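You operate a simulated robot arm through the tools that you are given. There is no shell and no other tool.

You are at the controls of a simulated robot arm. One attempt, no reset.

## Task
Demagnetise block 972, switch off again and shut the block in the beige box.

The check looks at the end state, three seconds after you hand in, the way a careful person would. Anything else that was tipped, shoved, dropped, spilled or broken makes it a failure.

## Robot
A 7-joint arm with a fingered hand, fixed in place. Base frame: the origin is at the foot of the arm, x ahead of it, y to its left, z up; the work surface is at about z = 80. Lengths are in cm, angles in rad, forces in N, time in s.
Its first joint turns from -2.897 to 2.897 rad. Payload 4.7 kg.
Tool frame: the origin (TCP) lies between the finger pads and is the grasp point; the fingertips stand 3.6 cm ahead of it; z points along the fingers, y is the line along which they close. The gripper opens to 12 cm. The gripper's body begins 4.2 cm behind the TCP. The gripper is a hand of 5 fingers: y runs from the thumb to the fingers, the wrist lies at [-1.8, -12.2, -21] in the tool frame.
Orientation is told as [roll, pitch, yaw] about the base's x, y, z axes, in that order, counted from this pose: with the fingers straight down and the wrist toward the robot, the tool's x, y and z point along [0, 1, 0], [1, 0, 0] and [0, 0, -1] of the base frame.

## Interface
- The arm moves only by the tool step_arm. Its argument "commands" is text: rows parted by semicolons, each of 6 numbers parted by spaces: the turn, a rotation vector about the base's x, y, z in rad, then the shift along the base's x, y, z in cm. In form: wx wy wz dx dy dz; .... A call has 1 to 20 rows; each row shifts and turns the commanded pose from where the row before left it. Each row takes 0.2 s and may step no farther than 5 cm and 0.15 rad from the row before; otherwise, the whole call is refused. A pose out of reach is approached as far as the arm can. The call stops where the force on the tool passes 40 N (or 10 N more than at its start, if that is more) or the arm is blocked; 0.2 s more then pass. In this call time passes only in rows, and 0.2 s behind the last. The reply holds the time, the measured pose of the TCP, the force on the tool along the base axes, the opening and the grip force, in the units named above and with some noise, with the torque about the TCP (base axes, N m) and any sound that the robot's microphone picked up.
- Cameras (640 x 400 px; columns grow to the right, rows downward): "scene" is fixed at [21.97, 64.92, 139.71]; the picture's right is [-0.81, -0.59, 0.00], its down [-0.56, 0.77, -0.29] and it looks along [0.17, -0.24, -0.96] (base axes); focal length 214 px, centre (320, 200). "wrist" rides on the gripper at [7.3, -9.1, -14.3] in the tool frame; the picture's right is [-0.80, 0.28, -0.53], its down [-0.53, -0.73, 0.42] and it looks along [-0.27, 0.62, 0.74] (tool axes); focal length 234 px, centre (320, 200). There is no depth. A picture from a camera that has moved, and an enlarged one, comes with that camera's place and axes in the base frame and with its lens.
- grab_frame(camera): a new picture of that camera. No time passes.
- finger_targets(index, middle, ring, little, thumb_bend, thumb_turn): sets how far each is bent, from 0 (flat) to 100 (curled in); at 30 the hand is open as for a grip, at 70 the pads meet at the TCP. One left out holds its place. A second passes; each finger stops where it meets its share of the squeeze, and holds until it gets a number again. It is the only way to open and close the hand. It gives what a move gives, with no picture; readings hold the bend of each and the force on index, middle, ring, little, thumb and palm. thumb_turn goes from beside the hand (0) to across from the fingers (100), as for a grip.
- inspect(camera, box): a new picture of the part [left, top, right, bottom] of that camera's present view, enlarged. No time passes.
- hand_in(): hands the job in; it is judged then, once.

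Places have to be worked out from the pictures, the camera data and where the tool is seen. Open the gripper and draw the arm clear of the work before you hand the job in, unless the task says otherwise.

The tools are called after ">>>" as a command line: name --argument value ..., lists and objects as JSON in quotes. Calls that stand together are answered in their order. step_arm: Moves the arm, as the interface text tells. Its arguments: {"type":"object","properties":{"commands":{"type":"string"}},"required":["commands"]} The other tools are called the same way: finger_targets (index, middle, ring, little, thumb_bend, thumb_turn) moves the fingers one by one; grab_frame (camera) takes a picture; inspect (camera, box) takes an enlarged picture of a part of a camera's view; hand_in () hands the job in.

At the start:

```text
t: 0.0
position: [40.99, 51.86, 117.13]
ee_rot: [-0.001, 0.001, 0.001]
contact_force: [-1.1, -0.5, 1.1]
torque: [0.0, -0.01, 0.0]
grip_width: 11.97
gripper_force: 0.0
shape: jaw
bend: [30.0, 30.0, 30.0, 30.0, 30.0, 98.0]
finger forces: [0.0, 0.0, 0.0, 0.0, 0.0, 0.0]
```

scene: 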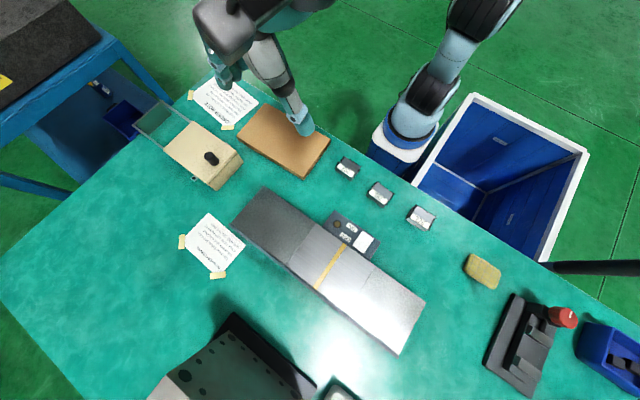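
wrist: 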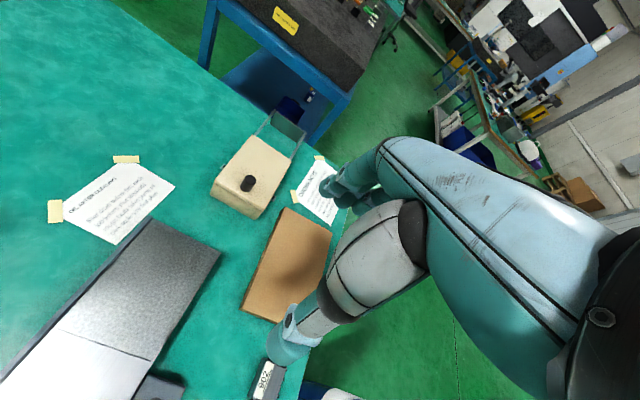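

The scene shows two taped notes, a long plate (demagnetiser?), three blocks and a beige box. I'll enlarge each of these to read them.

>>> inspect --camera "scene" --box '[170, 200, 270, 290]'

>>> inspect --camera "scene" --box '[180, 70, 270, 135]'

>>> inspect --camera "scene" --box '[320, 145, 450, 235]'

>>> inspect --camera "scene" --box '[310, 200, 400, 265]'

>>> inspect --camera "scene" --box '[120, 90, 260, 200]'

>>> inspect --camera "wrist" --box '[40, 140, 200, 250]'

>>> inspect --camera "wrist" --box '[200, 100, 350, 230]'

>>> inspect --camera "scene" --box '[220, 180, 440, 370]'

```text
4.44 times, centred on (220, 245) of scene
camera zoom: at [21.97, 64.92, 139.71], right [-0.81, -0.59, 0.0], down [-0.56, 0.77, -0.29], along [0.17, -0.24, -0.96], focal length 953 px, centre (764, 0)
```

zoom: 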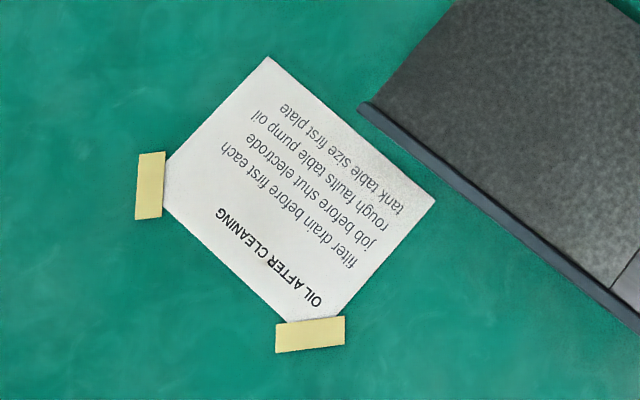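

```text
6.15 times, centred on (225, 102) of scene
camera zoom: at [21.97, 64.92, 139.71], right [-0.81, -0.59, 0.0], down [-0.56, 0.77, -0.29], along [0.17, -0.24, -0.96], focal length 1320 px, centre (905, 800)
```

zoom: 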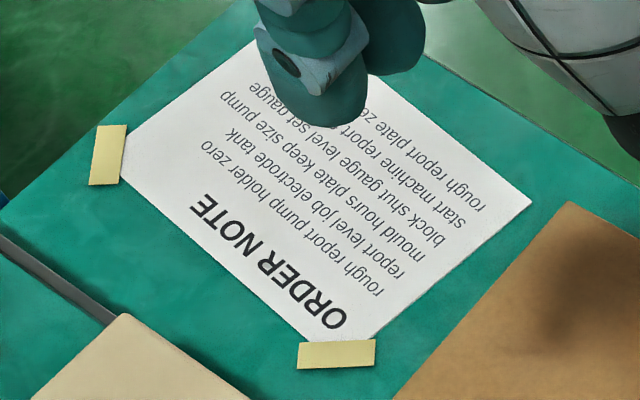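

```text
4.44 times, centred on (385, 190) of scene
camera zoom: at [21.97, 64.92, 139.71], right [-0.81, -0.59, 0.0], down [-0.56, 0.77, -0.29], along [0.17, -0.24, -0.96], focal length 953 px, centre (31, 244)
```

zoom: 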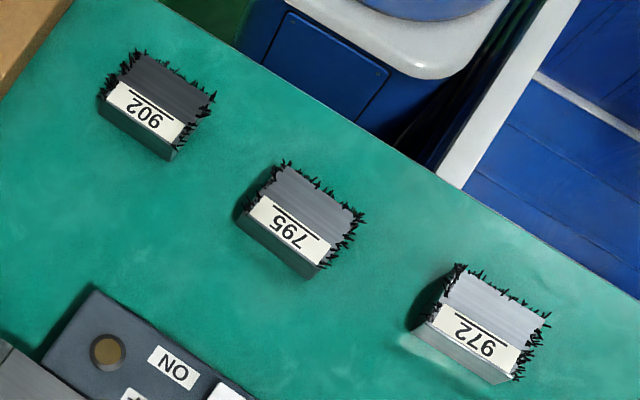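

```text
6.15 times, centred on (355, 232) of scene
camera zoom: at [21.97, 64.92, 139.71], right [-0.81, -0.59, 0.0], down [-0.56, 0.77, -0.29], along [0.17, -0.24, -0.96], focal length 1320 px, centre (105, 0)
```

zoom: 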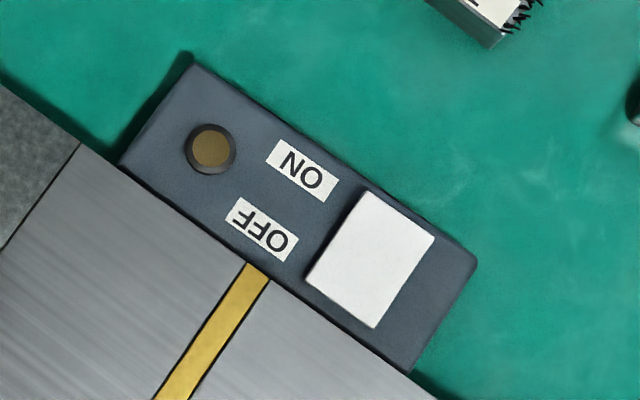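

```text
3.64 times, centred on (190, 145) of scene
camera zoom: at [21.97, 64.92, 139.71], right [-0.81, -0.59, 0.0], down [-0.56, 0.77, -0.29], along [0.17, -0.24, -0.96], focal length 780 px, centre (793, 400)
```

zoom: 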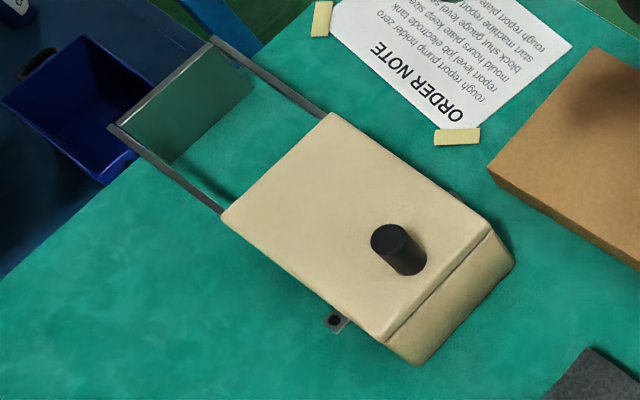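

```text
3.64 times, centred on (120, 195) of wrist
camera zoom: at [31.86, 59.27, 131.7], right [0.28, -0.8, 0.53], down [-0.73, -0.53, -0.42], along [0.62, -0.27, -0.74], focal length 852 px, centre (1047, 218)
```

zoom: 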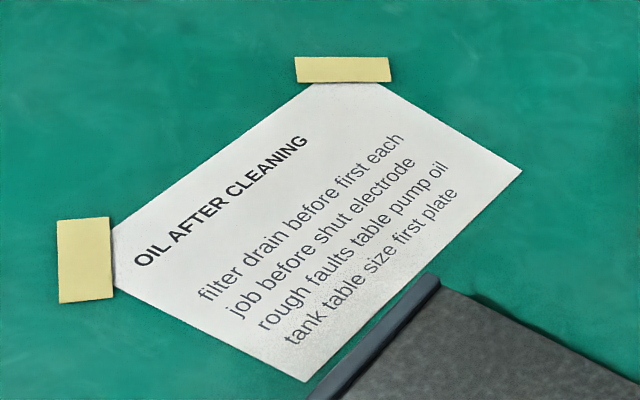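

```text
3.08 times, centred on (275, 165) of wrist
camera zoom: at [31.86, 59.27, 131.7], right [0.28, -0.8, 0.53], down [-0.73, -0.53, -0.42], along [0.62, -0.27, -0.74], focal length 720 px, centre (458, 308)
```

zoom: 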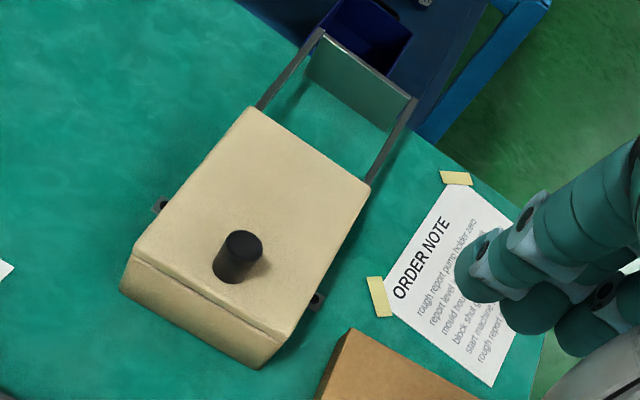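

```text
2.11 times, centred on (330, 275) of scene
camera zoom: at [21.97, 64.92, 139.71], right [-0.81, -0.59, 0.0], down [-0.56, 0.77, -0.29], along [0.17, -0.24, -0.96], focal length 452 px, centre (299, 42)
```

zoom: 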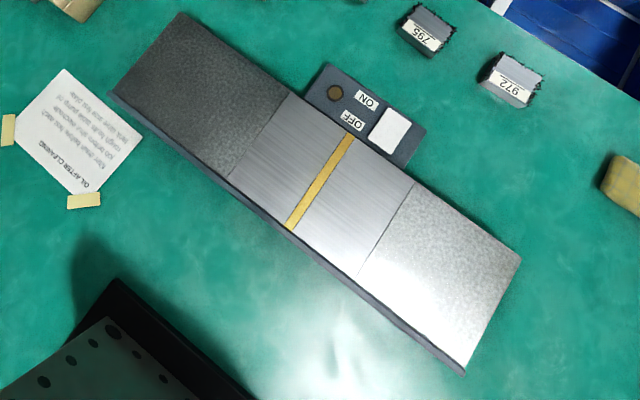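

The notes are unrelated filler. The demagnetiser plate runs along x at about x −3..47, y 57..69, with its gap strip at x≈20 and a rocker near (14.7, 52.3). Block 972 is at about (7, 38), and the beige box is near (65, 60). I'll move the arm for a closer look at the box.

>>> step_arm --commands "0 0 0 0 2 -3; 0 0 0 0 2 -3; 0 0 0 0 2 -3; 0 0 0 0 2 -2"

>>> grab_frame --camera "wrist"

>>> grab_frame --camera "scene"

```text
t: 1.0
position: [41.07, 59.93, 106.31]
ee_rot: [0.003, 0.0, -0.002]
contact_force: [-0.2, -1.0, 0.1]
torque: [0.03, 0.02, -0.01]
grip_width: 11.95
gripper_force: 0.0
shape: jaw
bend: [30.0, 30.0, 30.0, 30.0, 30.0, 98.0]
finger forces: [0.0, 0.0, 0.0, 0.1, 0.0, 0.0]
```

```text
taken
camera wrist: at [31.79, 67.24, 120.75], right [0.28, -0.8, 0.52], down [-0.73, -0.53, -0.43], along [0.62, -0.26, -0.74], focal length 234 px, centre (320, 200)
```

wrist: 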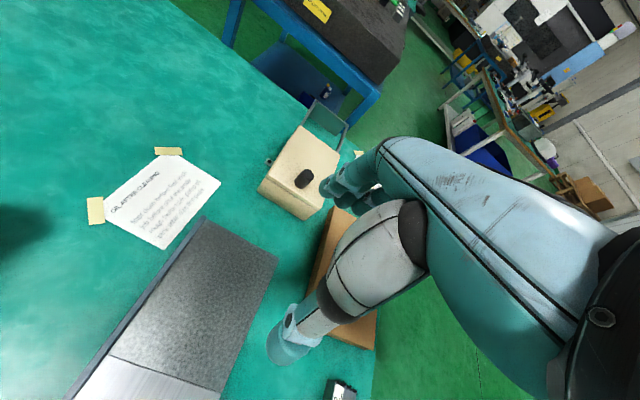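

```text
taken
```

scene: 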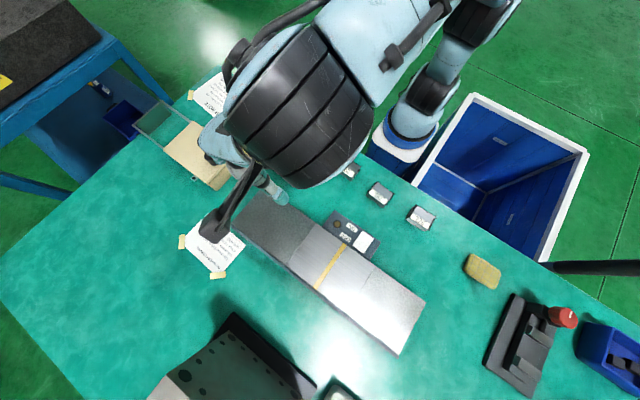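

I'll enlarge the box in this view to understand its lid and rails.

>>> inspect --camera "wrist" --box '[240, 90, 370, 225]'

```text
2.96 times, centred on (305, 158) of wrist
camera zoom: at [31.79, 67.24, 120.75], right [0.28, -0.8, 0.52], down [-0.73, -0.53, -0.43], along [0.62, -0.26, -0.74], focal length 694 px, centre (364, 326)
```

zoom: 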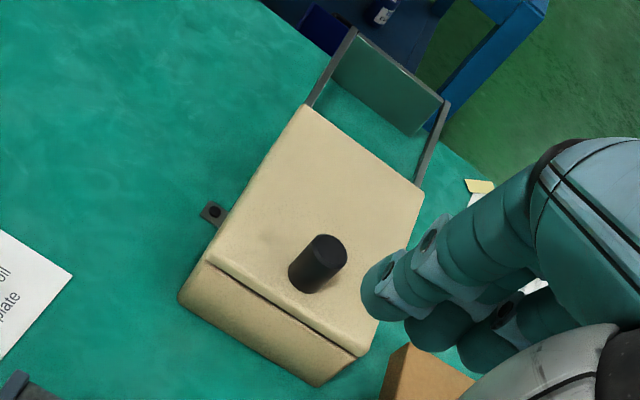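

Triangulating both views puts the knob top at about (62.1, 59.8, 88.9) and the lid top at z≈85.5. The lid covers x 59–77, and the rails run on to x≈91, so it slides open toward +x. I'll bring the open hand above the knob with a slight yaw.

>>> step_arm --commands "0 0 0.06 4.2 0 -1; 0 0 0.06 4.2 0 -1; 0 0 0.06 4.2 0 -1; 0 0 0.06 4.2 0 -1; 0 0 0.06 4.2 0 -1"

>>> grab_frame --camera "wrist"

>>> inspect --camera "scene" --box '[110, 70, 290, 210]'

```text
t: 2.2
position: [61.85, 60.01, 101.48]
ee_rot: [0.0, -0.001, 0.299]
contact_force: [-0.7, -0.5, -0.1]
torque: [-0.05, -0.04, 0.01]
grip_width: 12.0
gripper_force: 0.0
shape: jaw
bend: [30.0, 30.0, 30.0, 30.0, 30.0, 98.0]
finger forces: [0.1, 0.0, 0.0, 0.1, 0.0, 0.0]
```

```text
taken
camera wrist: at [50.92, 64.3, 115.88], right [0.51, -0.69, 0.53], down [-0.54, -0.73, -0.42], along [0.67, -0.07, -0.74], focal length 234 px, centre (320, 200)
```

wrist: 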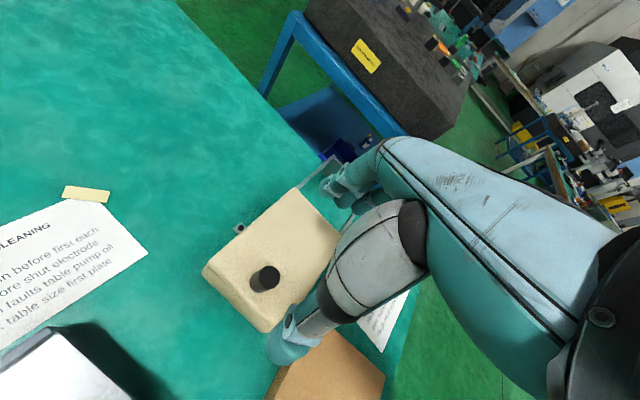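

```text
2.86 times, centred on (200, 140) of scene
camera zoom: at [21.97, 64.92, 139.71], right [-0.81, -0.59, 0.0], down [-0.56, 0.77, -0.29], along [0.17, -0.24, -0.96], focal length 613 px, centre (663, 371)
```

zoom: 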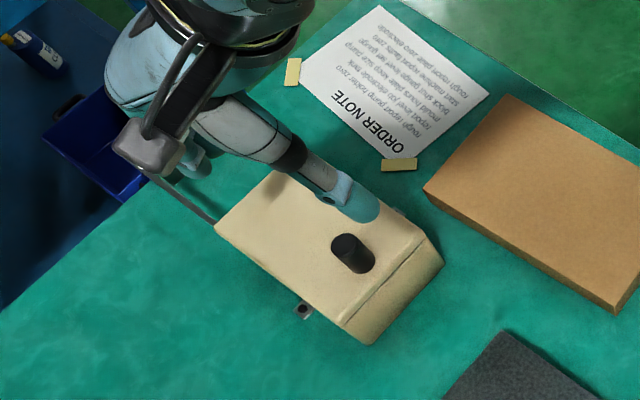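

The thumb tip is near (56.3, 58, 98), on the −x side of the knob, and the four fingers are beyond it, as wanted. I'll lower to about z 92 and check.

>>> step_arm --commands "0 0 0 0 0 -2.5; 0 0 0 0 0 -2.5; 0 0 0 0 0 -2.5; 0 0 0 0 0 -2"

>>> grab_frame --camera "wrist"

>>> inspect --camera "scene" --box '[110, 70, 290, 210]'

```text
t: 3.2
position: [62.02, 59.79, 91.94]
ee_rot: [-0.001, 0.001, 0.302]
contact_force: [-0.2, -1.0, 0.2]
torque: [-0.01, 0.0, 0.03]
grip_width: 11.99
gripper_force: 0.0
shape: jaw
bend: [30.0, 30.0, 30.0, 30.0, 30.0, 98.0]
finger forces: [0.0, 0.1, 0.0, 0.1, 0.0, 0.0]
```

```text
taken
camera wrist: at [51.11, 64.28, 106.33], right [0.5, -0.69, 0.53], down [-0.54, -0.72, -0.42], along [0.67, -0.07, -0.74], focal length 234 px, centre (320, 200)
```

wrist: 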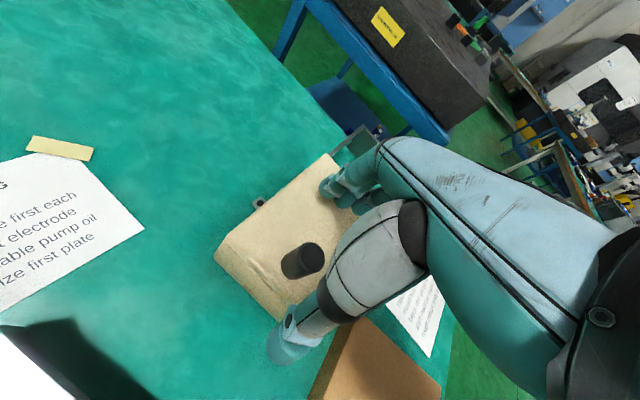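

```text
2.86 times, centred on (200, 140) of scene
camera zoom: at [21.97, 64.92, 139.71], right [-0.81, -0.59, 0.0], down [-0.56, 0.77, -0.29], along [0.17, -0.24, -0.96], focal length 613 px, centre (663, 371)
```

zoom: 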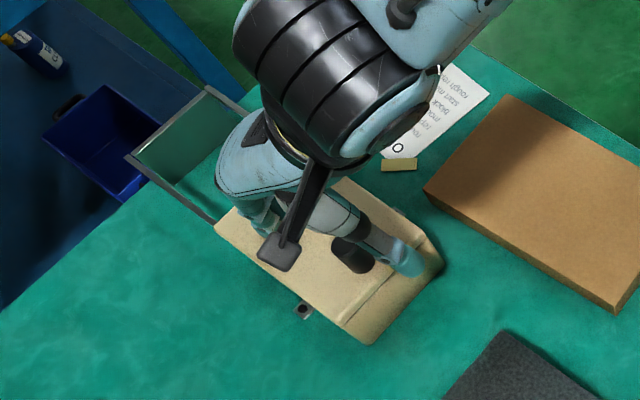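

The knob sits almost exactly between the thumb and fingers. I'll lower another 1.7 cm and then close partway around the knob.

>>> step_arm --commands "0 0 0 0 0 -0.6; 0 0 0 0 0 -0.6; 0 0 0 0 0 -0.5"

>>> finger_targets --index 52 --middle 52 --ring 52 --little 52 --thumb_bend 52

>>> grab_frame --camera "wrist"

>>> inspect --camera "scene" --box '[110, 70, 290, 210]'

```text
t: 4.0
position: [61.99, 59.78, 90.56]
ee_rot: [0.005, -0.002, 0.3]
contact_force: [-1.6, -0.3, 12.0]
torque: [0.1, -0.88, -0.03]
grip_width: 11.92
gripper_force: 0.1
shape: jaw
bend: [30.0, 30.0, 30.0, 30.0, 30.0, 98.0]
finger forces: [0.0, 12.3, 0.0, 0.1, 0.0, 0.0]
```

```text
t: 4.8
position: [62.27, 60.0, 91.06]
ee_rot: [0.009, -0.011, 0.301]
contact_force: [2.0, 0.7, 8.9]
torque: [0.06, -0.56, 0.0]
grip_width: 5.75
gripper_force: 4.6
shape: fingers
bend: [52.0, 41.0, 52.0, 52.0, 52.0, 98.0]
finger forces: [0.1, 9.0, 0.0, 0.1, 0.0, 0.1]
stopped: the force on the tool passed its limit at 41 N (the readings are from after the stop); the commanded pose is now the measured one
```

```text
taken
camera wrist: at [51.16, 64.19, 105.35], right [0.5, -0.69, 0.52], down [-0.54, -0.72, -0.44], along [0.68, -0.06, -0.73], focal length 234 px, centre (320, 200)
```

wrist: 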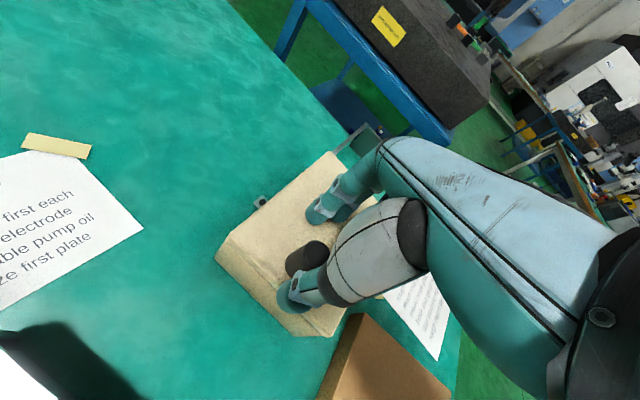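

```text
2.86 times, centred on (200, 140) of scene
camera zoom: at [21.97, 64.92, 139.71], right [-0.81, -0.59, 0.0], down [-0.56, 0.77, -0.29], along [0.17, -0.24, -0.96], focal length 613 px, centre (663, 371)
```

zoom: 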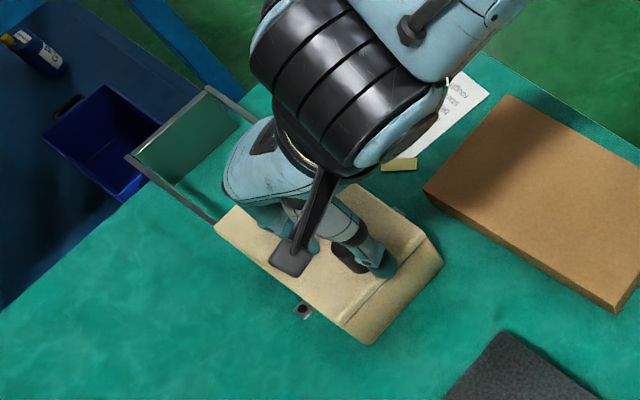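

The middle finger touched the lid, so the lid top is near z≈86.7 and that finger reaches lowest. I'll lift about 1 cm, then close on the knob.

>>> step_arm --commands "0 0 0 0 0 0.6; 0 0 0 -0.1 -0.2 0.5"

>>> finger_targets --index 60 --middle 60 --ring 60 --little 60 --thumb_bend 60

>>> inspect --camera "wrist" --box '[200, 130, 440, 360]'

>>> inspect --camera "scene" --box '[150, 110, 270, 200]'

```text
t: 5.4
position: [62.08, 59.69, 91.72]
ee_rot: [0.005, -0.005, 0.3]
contact_force: [-0.1, -1.1, -0.2]
torque: [0.0, 0.01, -0.01]
grip_width: 5.77
gripper_force: 0.0
shape: fingers
bend: [52.0, 44.0, 52.0, 52.0, 52.0, 98.0]
finger forces: [0.0, 0.0, 0.0, 0.0, 0.1, 0.0]
```

```text
t: 6.4
position: [61.97, 59.6, 91.83]
ee_rot: [0.005, -0.006, 0.301]
contact_force: [-1.0, -1.8, 0.2]
torque: [-0.07, 0.01, 0.02]
grip_width: 3.68
gripper_force: 1.2
shape: fingers
bend: [60.0, 60.0, 60.0, 60.0, 58.0, 98.0]
finger forces: [0.1, 0.0, 0.1, 0.0, 1.9, 0.0]
```

```text
1.74 times, centred on (320, 245) of wrist
camera zoom: at [51.04, 63.93, 106.14], right [0.5, -0.69, 0.52], down [-0.54, -0.72, -0.43], along [0.68, -0.06, -0.73], focal length 407 px, centre (320, 122)
```

zoom: 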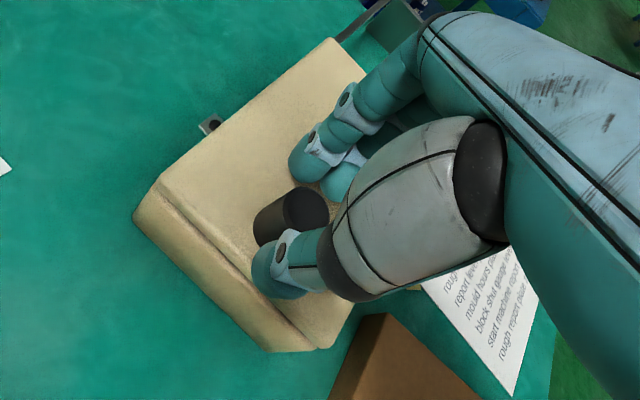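

```text
4.44 times, centred on (210, 155) of scene
camera zoom: at [21.97, 64.92, 139.71], right [-0.81, -0.59, 0.0], down [-0.56, 0.77, -0.29], along [0.17, -0.24, -0.96], focal length 953 px, centre (809, 400)
```

zoom: 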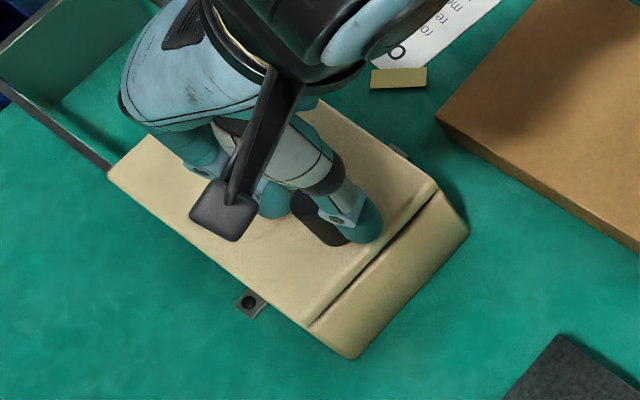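

The thumb is now against the −x side of the knob. I'll push gently toward +x and watch the force.

>>> step_arm --commands "0 0 0 0.7 0.1 0; 0 0 0 0.7 0.1 0; 0 0 0 0.7 0 0; 0 0 0 0.7 0 0"

>>> inspect --camera "scene" --box '[150, 110, 270, 200]'

```text
t: 7.4
position: [64.81, 59.86, 91.83]
ee_rot: [0.007, -0.006, 0.301]
contact_force: [-1.1, -2.0, -0.1]
torque: [-0.07, 0.02, 0.04]
grip_width: 3.67
gripper_force: 0.5
shape: fingers
bend: [60.0, 60.0, 60.0, 60.0, 58.0, 98.0]
finger forces: [0.0, 0.0, 0.1, 0.1, 1.4, 0.0]
```

```text
4.44 times, centred on (210, 155) of scene
camera zoom: at [21.97, 64.92, 139.71], right [-0.81, -0.59, 0.0], down [-0.56, 0.77, -0.29], along [0.17, -0.24, -0.96], focal length 953 px, centre (809, 400)
```

zoom: 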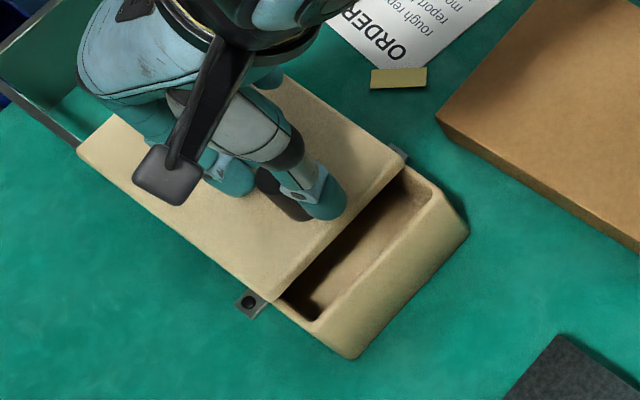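

The lid slides easily and the box is opening. I'll keep pushing in +x.

>>> step_arm --commands "0 0 0 1 0 0; 0 0 0 1 0 0; 0 0 0 1 0 0; 0 0 0 1 0 0; 0 0 0 1 0 0; 0 0 0 1 0 0; 0 0 0 1 0 0; 0 0 0 1 0 0"

>>> inspect --camera "scene" --box '[110, 80, 270, 200]'

```text
t: 9.2
position: [72.84, 59.8, 91.85]
ee_rot: [0.008, -0.008, 0.3]
contact_force: [-0.7, -0.2, -1.0]
torque: [-0.01, 0.04, 0.02]
grip_width: 3.6
gripper_force: 0.8
shape: fingers
bend: [60.0, 60.0, 60.0, 60.0, 58.0, 98.0]
finger forces: [0.1, 0.0, 0.1, 0.0, 1.3, 0.0]
```

```text
3.33 times, centred on (190, 140) of scene
camera zoom: at [21.97, 64.92, 139.71], right [-0.81, -0.59, 0.0], down [-0.56, 0.77, -0.29], along [0.17, -0.24, -0.96], focal length 715 px, centre (753, 400)
```

zoom: 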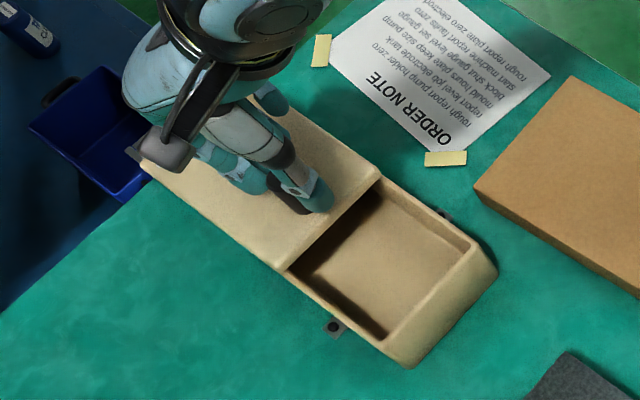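

The opening now runs to about x≈70. I'll push about 3 cm more to leave room for the hand.

>>> step_arm --commands "0 0 0 0.7 0 0; 0 0 0 0.7 0 0; 0 0 0 0.7 0 0; 0 0 0 0.7 0 0"

>>> inspect --camera "scene" --box '[110, 80, 270, 200]'

```text
t: 10.2
position: [75.59, 59.85, 91.87]
ee_rot: [0.006, -0.007, 0.301]
contact_force: [-1.4, -1.2, 0.9]
torque: [-0.04, 0.03, 0.05]
grip_width: 3.62
gripper_force: 0.5
shape: fingers
bend: [60.0, 60.0, 60.0, 60.0, 58.0, 98.0]
finger forces: [0.0, 0.0, 0.0, 0.0, 1.4, 0.1]
```

```text
3.33 times, centred on (190, 140) of scene
camera zoom: at [21.97, 64.92, 139.71], right [-0.81, -0.59, 0.0], down [-0.56, 0.77, -0.29], along [0.17, -0.24, -0.96], focal length 715 px, centre (753, 400)
```

zoom: 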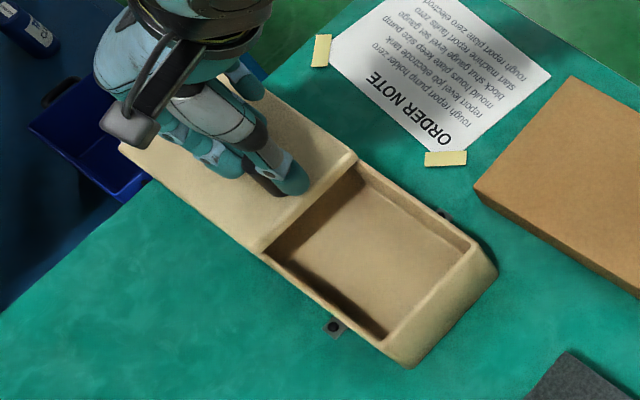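

The box is open about 12–13 cm. Next I'll open the fingers off the knob, lift clear, and swing toward the rocker while yawing toward radial.

>>> finger_targets --index 45 --middle 45 --ring 45 --little 45 --thumb_bend 40

>>> step_arm --commands "0 0 0 0 0 1.5; 0 0 0 0 0 3; 0 0 0 0 0 3; 0 0 0 0 0 3; 0 0 0 0 0 3; 0 0 0.08 -4 -0.7 0; 0 0 0.08 -4 -0.7 0; 0 0 0.08 -4 -0.7 0; 0 0 0.08 -4 -0.7 0; 0 0 0.08 -4 -0.7 0; 0 0 0.08 -4 -0.7 0; 0 0 0.08 -4 -0.7 0; 0 0 0.08 -4 -0.7 0; 0 0 0.08 -4 -0.7 0; 0 0 0.08 -4 -0.7 0; 0 0 0.08 -4 -0.7 0; 0 0 0.08 -4 -0.7 0; 0 0 0.08 -4 -0.7 0; 0 0 0.08 -4 -0.7 0"

>>> finger_targets --index 40 --middle 100 --ring 100 --little 100 --thumb_bend 0

>>> grab_frame --camera "scene"

>>> grab_frame --camera "wrist"

```text
t: 11.2
position: [75.64, 59.98, 91.83]
ee_rot: [0.004, -0.007, 0.3]
contact_force: [0.1, 0.1, -0.2]
torque: [0.01, -0.02, 0.0]
grip_width: 8.5
gripper_force: 0.0
shape: fingers
bend: [45.0, 45.0, 45.0, 45.0, 40.0, 98.0]
finger forces: [0.0, 0.0, 0.0, 0.1, 0.1, 0.0]
```

```text
t: 15.2
position: [19.58, 50.12, 105.29]
ee_rot: [0.004, -0.006, 1.421]
contact_force: [0.3, 0.1, 0.3]
torque: [-0.02, -0.01, 0.0]
grip_width: 8.54
gripper_force: 0.1
shape: fingers
bend: [45.0, 45.0, 45.0, 45.0, 40.0, 98.0]
finger forces: [0.0, 0.0, 0.0, 0.0, 0.1, 0.0]
```

```text
t: 16.2
position: [19.53, 50.16, 105.27]
ee_rot: [0.006, -0.007, 1.421]
contact_force: [-0.2, -0.2, -0.3]
torque: [0.0, 0.0, -0.03]
grip_width: 13.2
gripper_force: 0.1
shape: fingers
bend: [40.0, 100.0, 100.0, 100.0, 0.0, 98.0]
finger forces: [0.0, 0.1, 0.0, 0.0, 0.0, 0.0]
```

```text
taken
```

scene: 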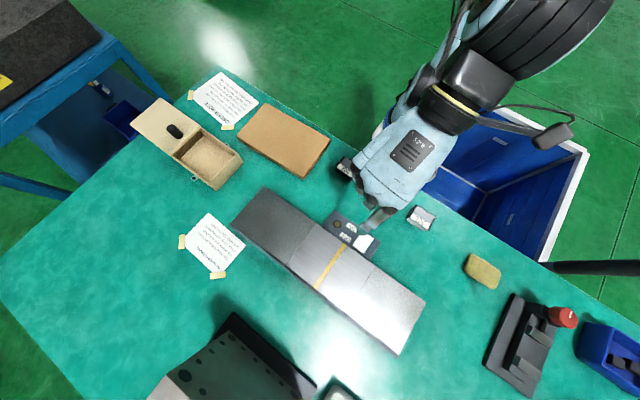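

```text
taken
camera wrist: at [11.01, 42.3, 119.65], right [0.84, 0.15, 0.52], down [0.41, -0.8, -0.43], along [0.35, 0.58, -0.73], focal length 234 px, centre (320, 200)
```

wrist: 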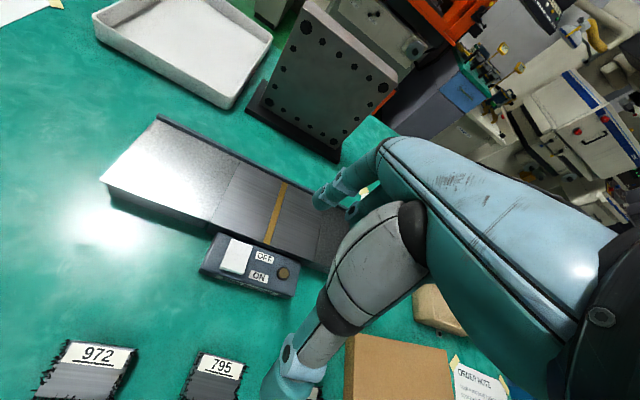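

The index finger is extended and the others are curled. I'll enlarge both views to locate the index tip and the rocker.

>>> inspect --camera "scene" --box '[310, 180, 430, 270]'

>>> inspect --camera "wrist" --box '[190, 160, 400, 310]'

```text
4.44 times, centred on (370, 225) of scene
camera zoom: at [21.97, 64.92, 139.71], right [-0.81, -0.59, 0.0], down [-0.56, 0.77, -0.29], along [0.17, -0.24, -0.96], focal length 953 px, centre (98, 89)
```

zoom: 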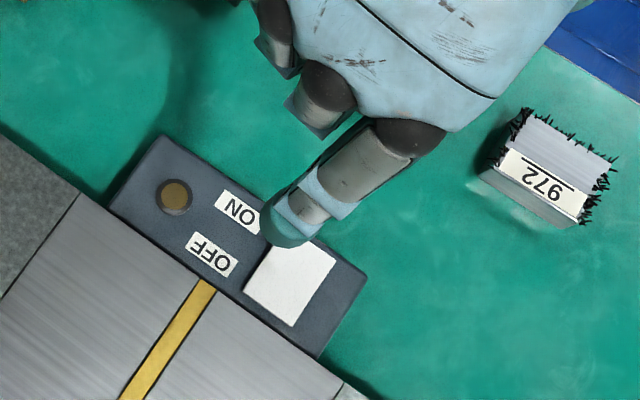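

```text
2.67 times, centred on (295, 235) of wrist
camera zoom: at [11.01, 42.3, 119.65], right [0.84, 0.15, 0.52], down [0.41, -0.8, -0.43], along [0.35, 0.58, -0.73], focal length 624 px, centre (387, 107)
```

zoom: 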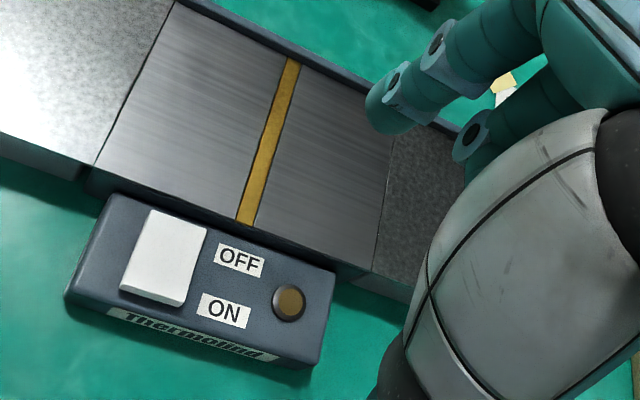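

Both views agree: the index tip is at (19.4, 55.9, 102.2), and the raised ON edge of the rocker is at (16.4, 51.5, 84.05) with the OFF edge at y≈55.9. I'll position the index tip above (16.35, 52.3) and go down.

>>> step_arm --commands "0 0 0 -0.6 -0.73 -2.6; 0 0 0 -0.6 -0.73 -2.6; 0 0 0 -0.6 -0.73 -2.6; 0 0 0 -0.6 -0.73 -2.6; 0 0 0 -0.7 -0.74 -2.6"

>>> inspect --camera "scene" --box '[310, 180, 430, 270]'

>>> grab_frame --camera "wrist"

```text
t: 17.4
position: [16.55, 46.47, 92.4]
ee_rot: [0.007, -0.008, 1.42]
contact_force: [-0.9, -0.1, 0.0]
torque: [-0.03, 0.01, -0.01]
grip_width: 13.2
gripper_force: 0.0
shape: fingers
bend: [40.0, 100.0, 100.0, 100.0, 0.0, 98.0]
finger forces: [0.1, 0.0, 0.0, 0.0, 0.0, 0.0]
```

```text
4.44 times, centred on (370, 225) of scene
camera zoom: at [21.97, 64.92, 139.71], right [-0.81, -0.59, 0.0], down [-0.56, 0.77, -0.29], along [0.17, -0.24, -0.96], focal length 953 px, centre (98, 89)
```

zoom: 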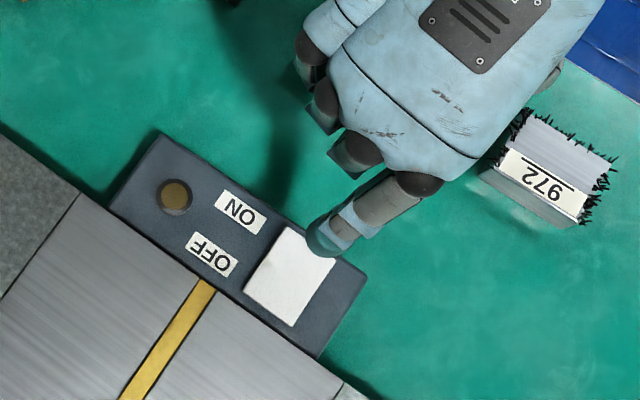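

```text
taken
camera wrist: at [8.01, 38.59, 106.68], right [0.84, 0.15, 0.52], down [0.41, -0.8, -0.43], along [0.35, 0.58, -0.73], focal length 234 px, centre (320, 200)
```

wrist: 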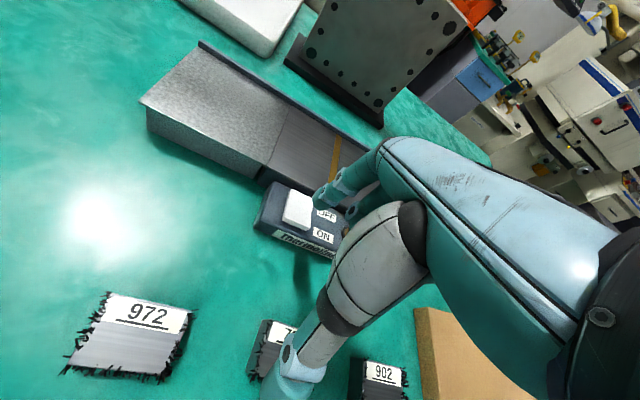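

The index tip is above the ON half and the thumb clears block 795 by a couple of centimetres. I'll lower to just about contact.

>>> step_arm --commands "0 0 0 0 0 -1.2; 0 0 0 0 0 -1.2; 0 0 0 0 0 -1; 0 0 0 0 0 -0.6; 0 0 0 0 0 -0.4; 0 0 0 0 0 -0.3"

>>> inspect --camera "scene" --box '[310, 180, 430, 270]'

>>> inspect --camera "wrist" --box '[200, 150, 420, 400]'

```text
t: 18.8
position: [16.55, 46.37, 87.7]
ee_rot: [0.007, -0.005, 1.42]
contact_force: [-0.8, 0.7, -0.2]
torque: [0.02, 0.01, -0.04]
grip_width: 13.19
gripper_force: 0.1
shape: fingers
bend: [40.0, 100.0, 100.0, 100.0, 0.0, 98.0]
finger forces: [0.4, 0.0, 0.1, 0.0, 0.1, 0.1]
heard: click
```

```text
4.44 times, centred on (370, 225) of scene
camera zoom: at [21.97, 64.92, 139.71], right [-0.81, -0.59, 0.0], down [-0.56, 0.77, -0.29], along [0.17, -0.24, -0.96], focal length 953 px, centre (98, 89)
```

zoom: 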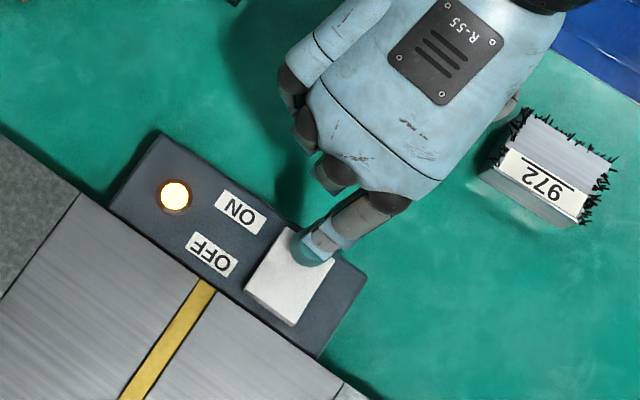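

```text
1.60 times, centred on (310, 275) of wrist
camera zoom: at [7.96, 38.51, 102.06], right [0.84, 0.15, 0.52], down [0.41, -0.8, -0.43], along [0.35, 0.58, -0.73], focal length 375 px, centre (336, 80)
```

zoom: 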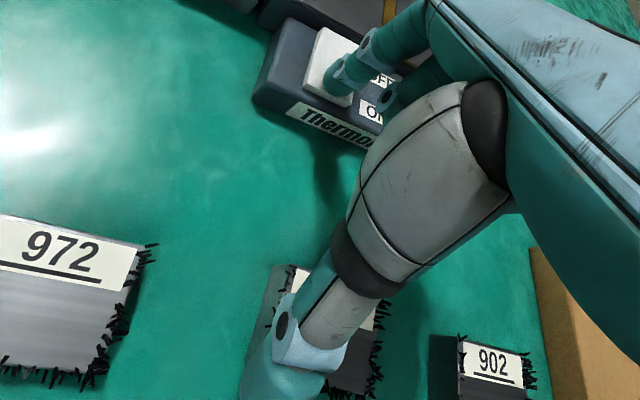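

There was a click, the ON side is down and the lamp is lit. I'll lift off and reset the hand, then move above block 972. Its centre is about (7.0, 38.75), roughly 5.4×5 cm, top z≈83.4, and turned about 0.115 rad.

>>> step_arm --commands "0 0 0 0 0 2; 0 0 0 0 0 3; 0 0 0 0 0 3; 0 0 0.05 -1.9 -1.5 1; 0 0 0.05 -1.9 -1.5 0; 0 0 0.05 -1.9 -1.5 0; 0 0 0.05 -1.9 -1.5 0; 0 0 0.066 -2 -1.6 0"

>>> finger_targets --index 38 --middle 38 --ring 38 --little 38 --thumb_bend 38

>>> grab_frame --camera "wrist"

>>> grab_frame --camera "scene"

```text
t: 20.6
position: [6.88, 38.96, 96.78]
ee_rot: [0.005, -0.007, 1.687]
contact_force: [1.0, -0.2, 0.0]
torque: [-0.03, 0.02, -0.04]
grip_width: 13.23
gripper_force: 0.0
shape: fingers
bend: [40.0, 100.0, 100.0, 100.0, 0.0, 98.0]
finger forces: [0.0, 0.0, 0.1, 0.0, 0.0, 0.0]
```

```text
t: 21.6
position: [7.05, 38.87, 96.77]
ee_rot: [0.008, -0.006, 1.686]
contact_force: [0.3, -0.4, -0.4]
torque: [0.04, 0.0, 0.0]
grip_width: 9.93
gripper_force: 0.1
shape: fingers
bend: [38.0, 38.0, 38.0, 38.0, 38.0, 98.0]
finger forces: [0.1, 0.1, 0.1, 0.0, 0.0, 0.0]
```

```text
taken
camera wrist: at [0.87, 29.09, 111.08], right [0.77, 0.37, 0.52], down [0.61, -0.66, -0.43], along [0.19, 0.65, -0.73], focal length 234 px, centre (320, 200)
```

wrist: 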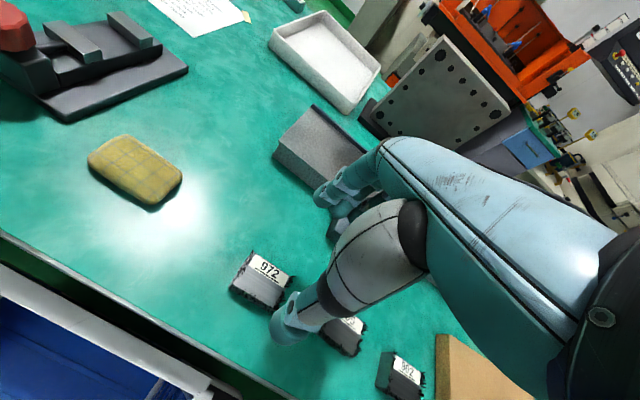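

```text
taken
```

scene: 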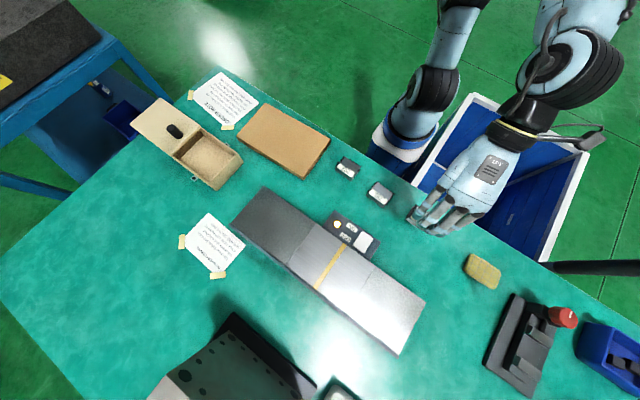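

The rays confirm the block's centre at about (6.9, 38.6), under the TCP. I'll lower toward gripping height with the hand 10 cm open.

>>> step_arm --commands "0 0 0 0 -0.1 -2.2; 0 0 0 0 -0.1 -2.2; 0 0 0 0 0 -2.2; 0 0 0 0 0 -2"

>>> inspect --camera "wrist" --box '[200, 130, 440, 380]'

>>> inspect --camera "scene" --box '[350, 150, 500, 260]'

```text
t: 22.6
position: [6.89, 38.7, 88.12]
ee_rot: [0.007, -0.007, 1.686]
contact_force: [0.3, 0.9, -0.1]
torque: [0.01, 0.0, 0.01]
grip_width: 9.93
gripper_force: 0.0
shape: fingers
bend: [38.0, 38.0, 38.0, 38.0, 38.0, 98.0]
finger forces: [0.1, 0.0, 0.0, 0.1, 0.0, 0.0]
```

```text
1.60 times, centred on (320, 255) of wrist
camera zoom: at [0.84, 28.79, 102.46], right [0.77, 0.37, 0.52], down [0.61, -0.66, -0.43], along [0.19, 0.65, -0.73], focal length 375 px, centre (320, 112)
```

zoom: 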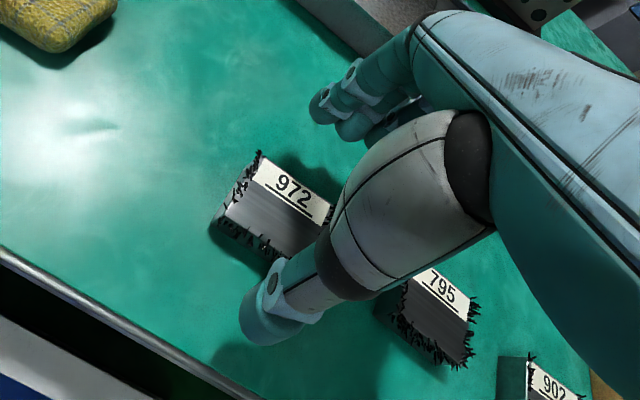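

```text
3.64 times, centred on (425, 205) of scene
camera zoom: at [21.97, 64.92, 139.71], right [-0.81, -0.59, 0.0], down [-0.56, 0.77, -0.29], along [0.17, -0.24, -0.96], focal length 780 px, centre (-62, 182)
```

zoom: 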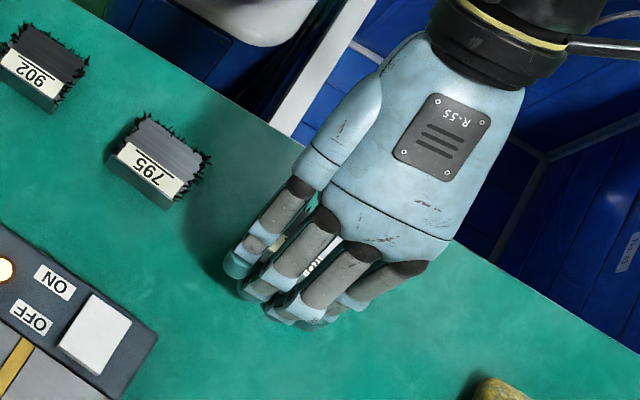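

The thumb and fingers straddle the block cleanly. I'll lower to TCP z≈85 and close gently.

>>> step_arm --commands "0 0 0 0 0 -1.2; 0 0 0 0 0 -1; 0 0 0 0 0 -0.7; 0 0 0 0 0 -0.3"

>>> finger_targets --index 56 --middle 56 --ring 56 --little 56 --thumb_bend 56

>>> inspect --camera "wrist" --box '[200, 130, 440, 380]'

>>> inspect --camera "scene" --box '[350, 150, 500, 260]'

```text
t: 23.6
position: [6.87, 38.67, 84.85]
ee_rot: [0.007, -0.006, 1.685]
contact_force: [1.1, 0.7, -0.1]
torque: [0.02, 0.01, -0.03]
grip_width: 9.92
gripper_force: 0.0
shape: fingers
bend: [38.0, 38.0, 38.0, 38.0, 38.0, 98.0]
finger forces: [0.0, 0.0, 0.1, 0.0, 0.1, 0.1]
```

```text
t: 24.6
position: [6.88, 38.54, 84.82]
ee_rot: [0.008, -0.006, 1.686]
contact_force: [0.2, -0.7, 0.9]
torque: [-0.01, 0.0, 0.01]
grip_width: 4.71
gripper_force: 0.2
shape: fingers
bend: [55.0, 56.0, 56.0, 56.0, 55.0, 98.0]
finger forces: [0.4, 0.0, 0.0, 0.1, 0.7, 0.0]
```

```text
1.60 times, centred on (320, 255) of wrist
camera zoom: at [0.85, 28.76, 99.24], right [0.77, 0.37, 0.52], down [0.61, -0.66, -0.43], along [0.19, 0.65, -0.73], focal length 375 px, centre (320, 112)
```

zoom: 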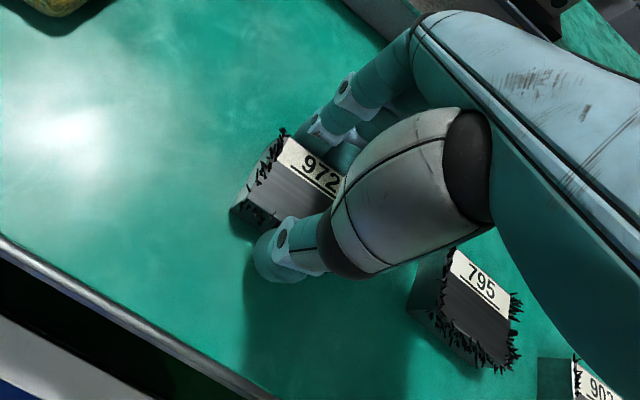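

```text
3.64 times, centred on (425, 205) of scene
camera zoom: at [21.97, 64.92, 139.71], right [-0.81, -0.59, 0.0], down [-0.56, 0.77, -0.29], along [0.17, -0.24, -0.96], focal length 780 px, centre (-62, 182)
```

zoom: 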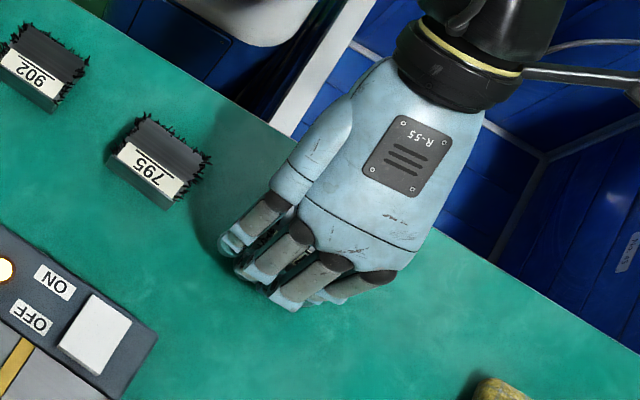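

The thumb and index are just touching the block. I'll tighten the grip.

>>> finger_targets --index 66 --middle 66 --ring 66 --little 66 --thumb_bend 66

>>> inspect --camera "wrist" --box '[200, 130, 440, 380]'

```text
t: 25.6
position: [6.95, 38.42, 84.97]
ee_rot: [0.007, -0.006, 1.686]
contact_force: [0.7, 1.5, -0.3]
torque: [-0.03, -0.01, -0.01]
grip_width: 4.35
gripper_force: 12.7
shape: fingers
bend: [59.0, 62.0, 64.0, 66.0, 57.0, 96.0]
finger forces: [6.4, 4.5, 1.9, 0.0, 12.2, 0.0]
```

```text
1.60 times, centred on (320, 255) of wrist
camera zoom: at [0.86, 28.76, 99.23], right [0.77, 0.37, 0.52], down [0.61, -0.66, -0.43], along [0.19, 0.65, -0.73], focal length 375 px, centre (320, 112)
```

zoom: 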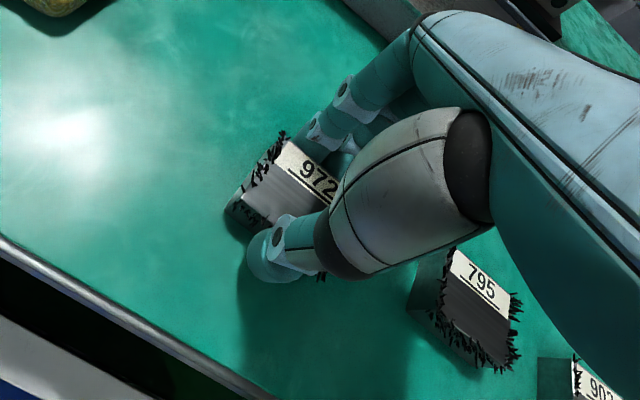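

The grip force is 12.7 N with three fingers and the thumb on the block. I'll do a small test lift.

>>> step_arm --commands "0 0 0 0 0 0.5; 0 0 0 0 0 0.7; 0 0 0 0 0 0.8"

>>> inspect --camera "wrist" --box '[200, 130, 440, 380]'

>>> inspect --camera "scene" --box '[350, 150, 500, 260]'

```text
t: 26.4
position: [6.88, 38.63, 86.73]
ee_rot: [0.004, -0.006, 1.687]
contact_force: [0.7, -0.6, -5.4]
torque: [0.04, -0.01, 0.01]
grip_width: 4.37
gripper_force: 12.6
shape: fingers
bend: [59.0, 62.0, 64.0, 66.0, 57.0, 96.0]
finger forces: [6.2, 4.2, 1.4, 0.1, 12.0, 0.0]
```

```text
1.60 times, centred on (320, 255) of wrist
camera zoom: at [0.8, 28.77, 101.11], right [0.77, 0.37, 0.52], down [0.61, -0.66, -0.43], along [0.19, 0.65, -0.73], focal length 375 px, centre (320, 112)
```

zoom: 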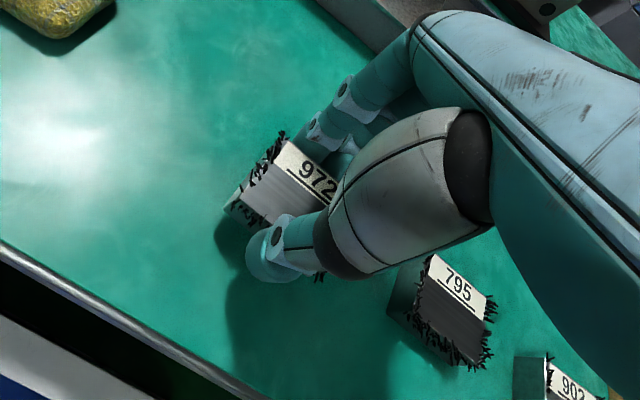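

```text
3.64 times, centred on (425, 205) of scene
camera zoom: at [21.97, 64.92, 139.71], right [-0.81, -0.59, 0.0], down [-0.56, 0.77, -0.29], along [0.17, -0.24, -0.96], focal length 780 px, centre (-62, 182)
```

zoom: 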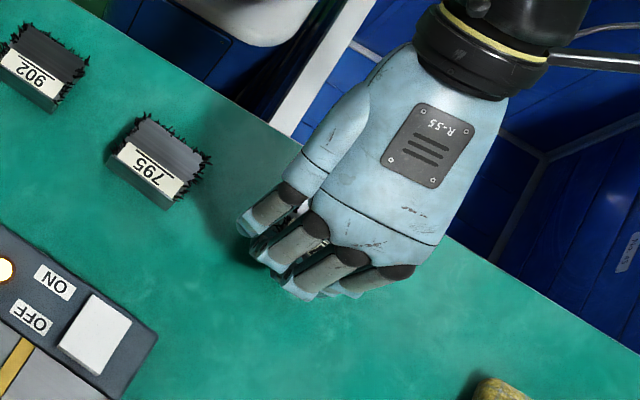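

The block is held, at about 5.4 N weight with its bottom ≈4.9 cm below the TCP. The plate top triangulates to z≈85 and the yellow strip to x≈19.8. I'll lift high and carry it to the −x end of the plate.

>>> step_arm --commands "0 0 0 0 0 2; 0 0 0 0 0 2.5; 0 0 0 0 0 2.5; 0 0 0 0 0 2.3; 0 0 0 -0.5 3 0; 0 0 0 -0.5 3 0; 0 0 0 -0.5 3 0; 0 0 0 -0.5 3 0; 0 0 0 -0.5 3 0; 0 0 0 -0.5 3 0; 0 0 0 -0.5 3 0; 0 0 0 -0.5 2.9 0"

>>> grab_frame --camera "scene"

>>> grab_frame --camera "wrist"

```text
t: 29.0
position: [3.04, 62.47, 96.13]
ee_rot: [0.005, -0.006, 1.685]
contact_force: [-0.6, 0.1, -4.5]
torque: [0.03, -0.01, 0.02]
grip_width: 4.36
gripper_force: 11.5
shape: fingers
bend: [59.0, 63.0, 64.0, 66.0, 57.0, 96.0]
finger forces: [6.3, 4.0, 1.5, 0.0, 12.0, 0.0]
```

```text
taken
```

scene: 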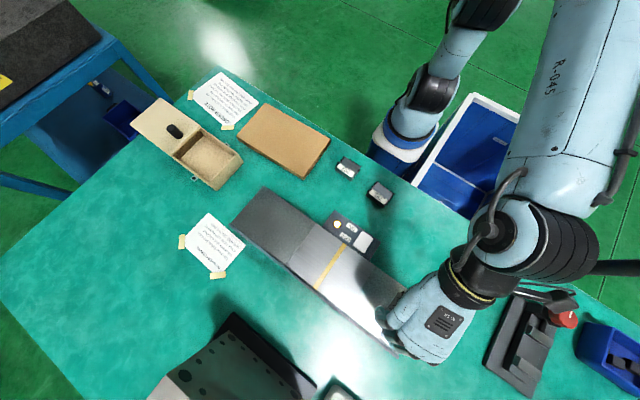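

```text
taken
camera wrist: at [-3.03, 52.69, 110.51], right [0.77, 0.37, 0.52], down [0.61, -0.66, -0.43], along [0.19, 0.65, -0.74], focal length 234 px, centre (320, 200)
```

wrist: 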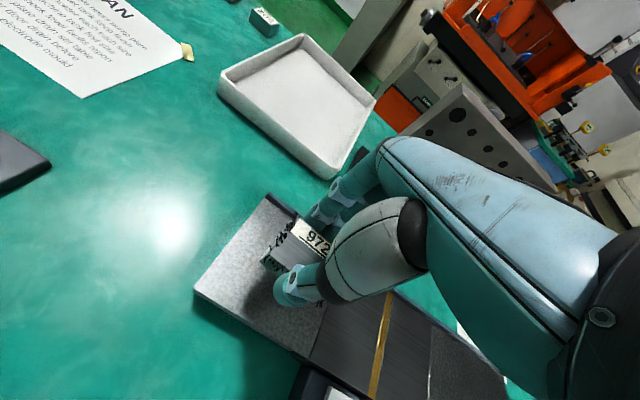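

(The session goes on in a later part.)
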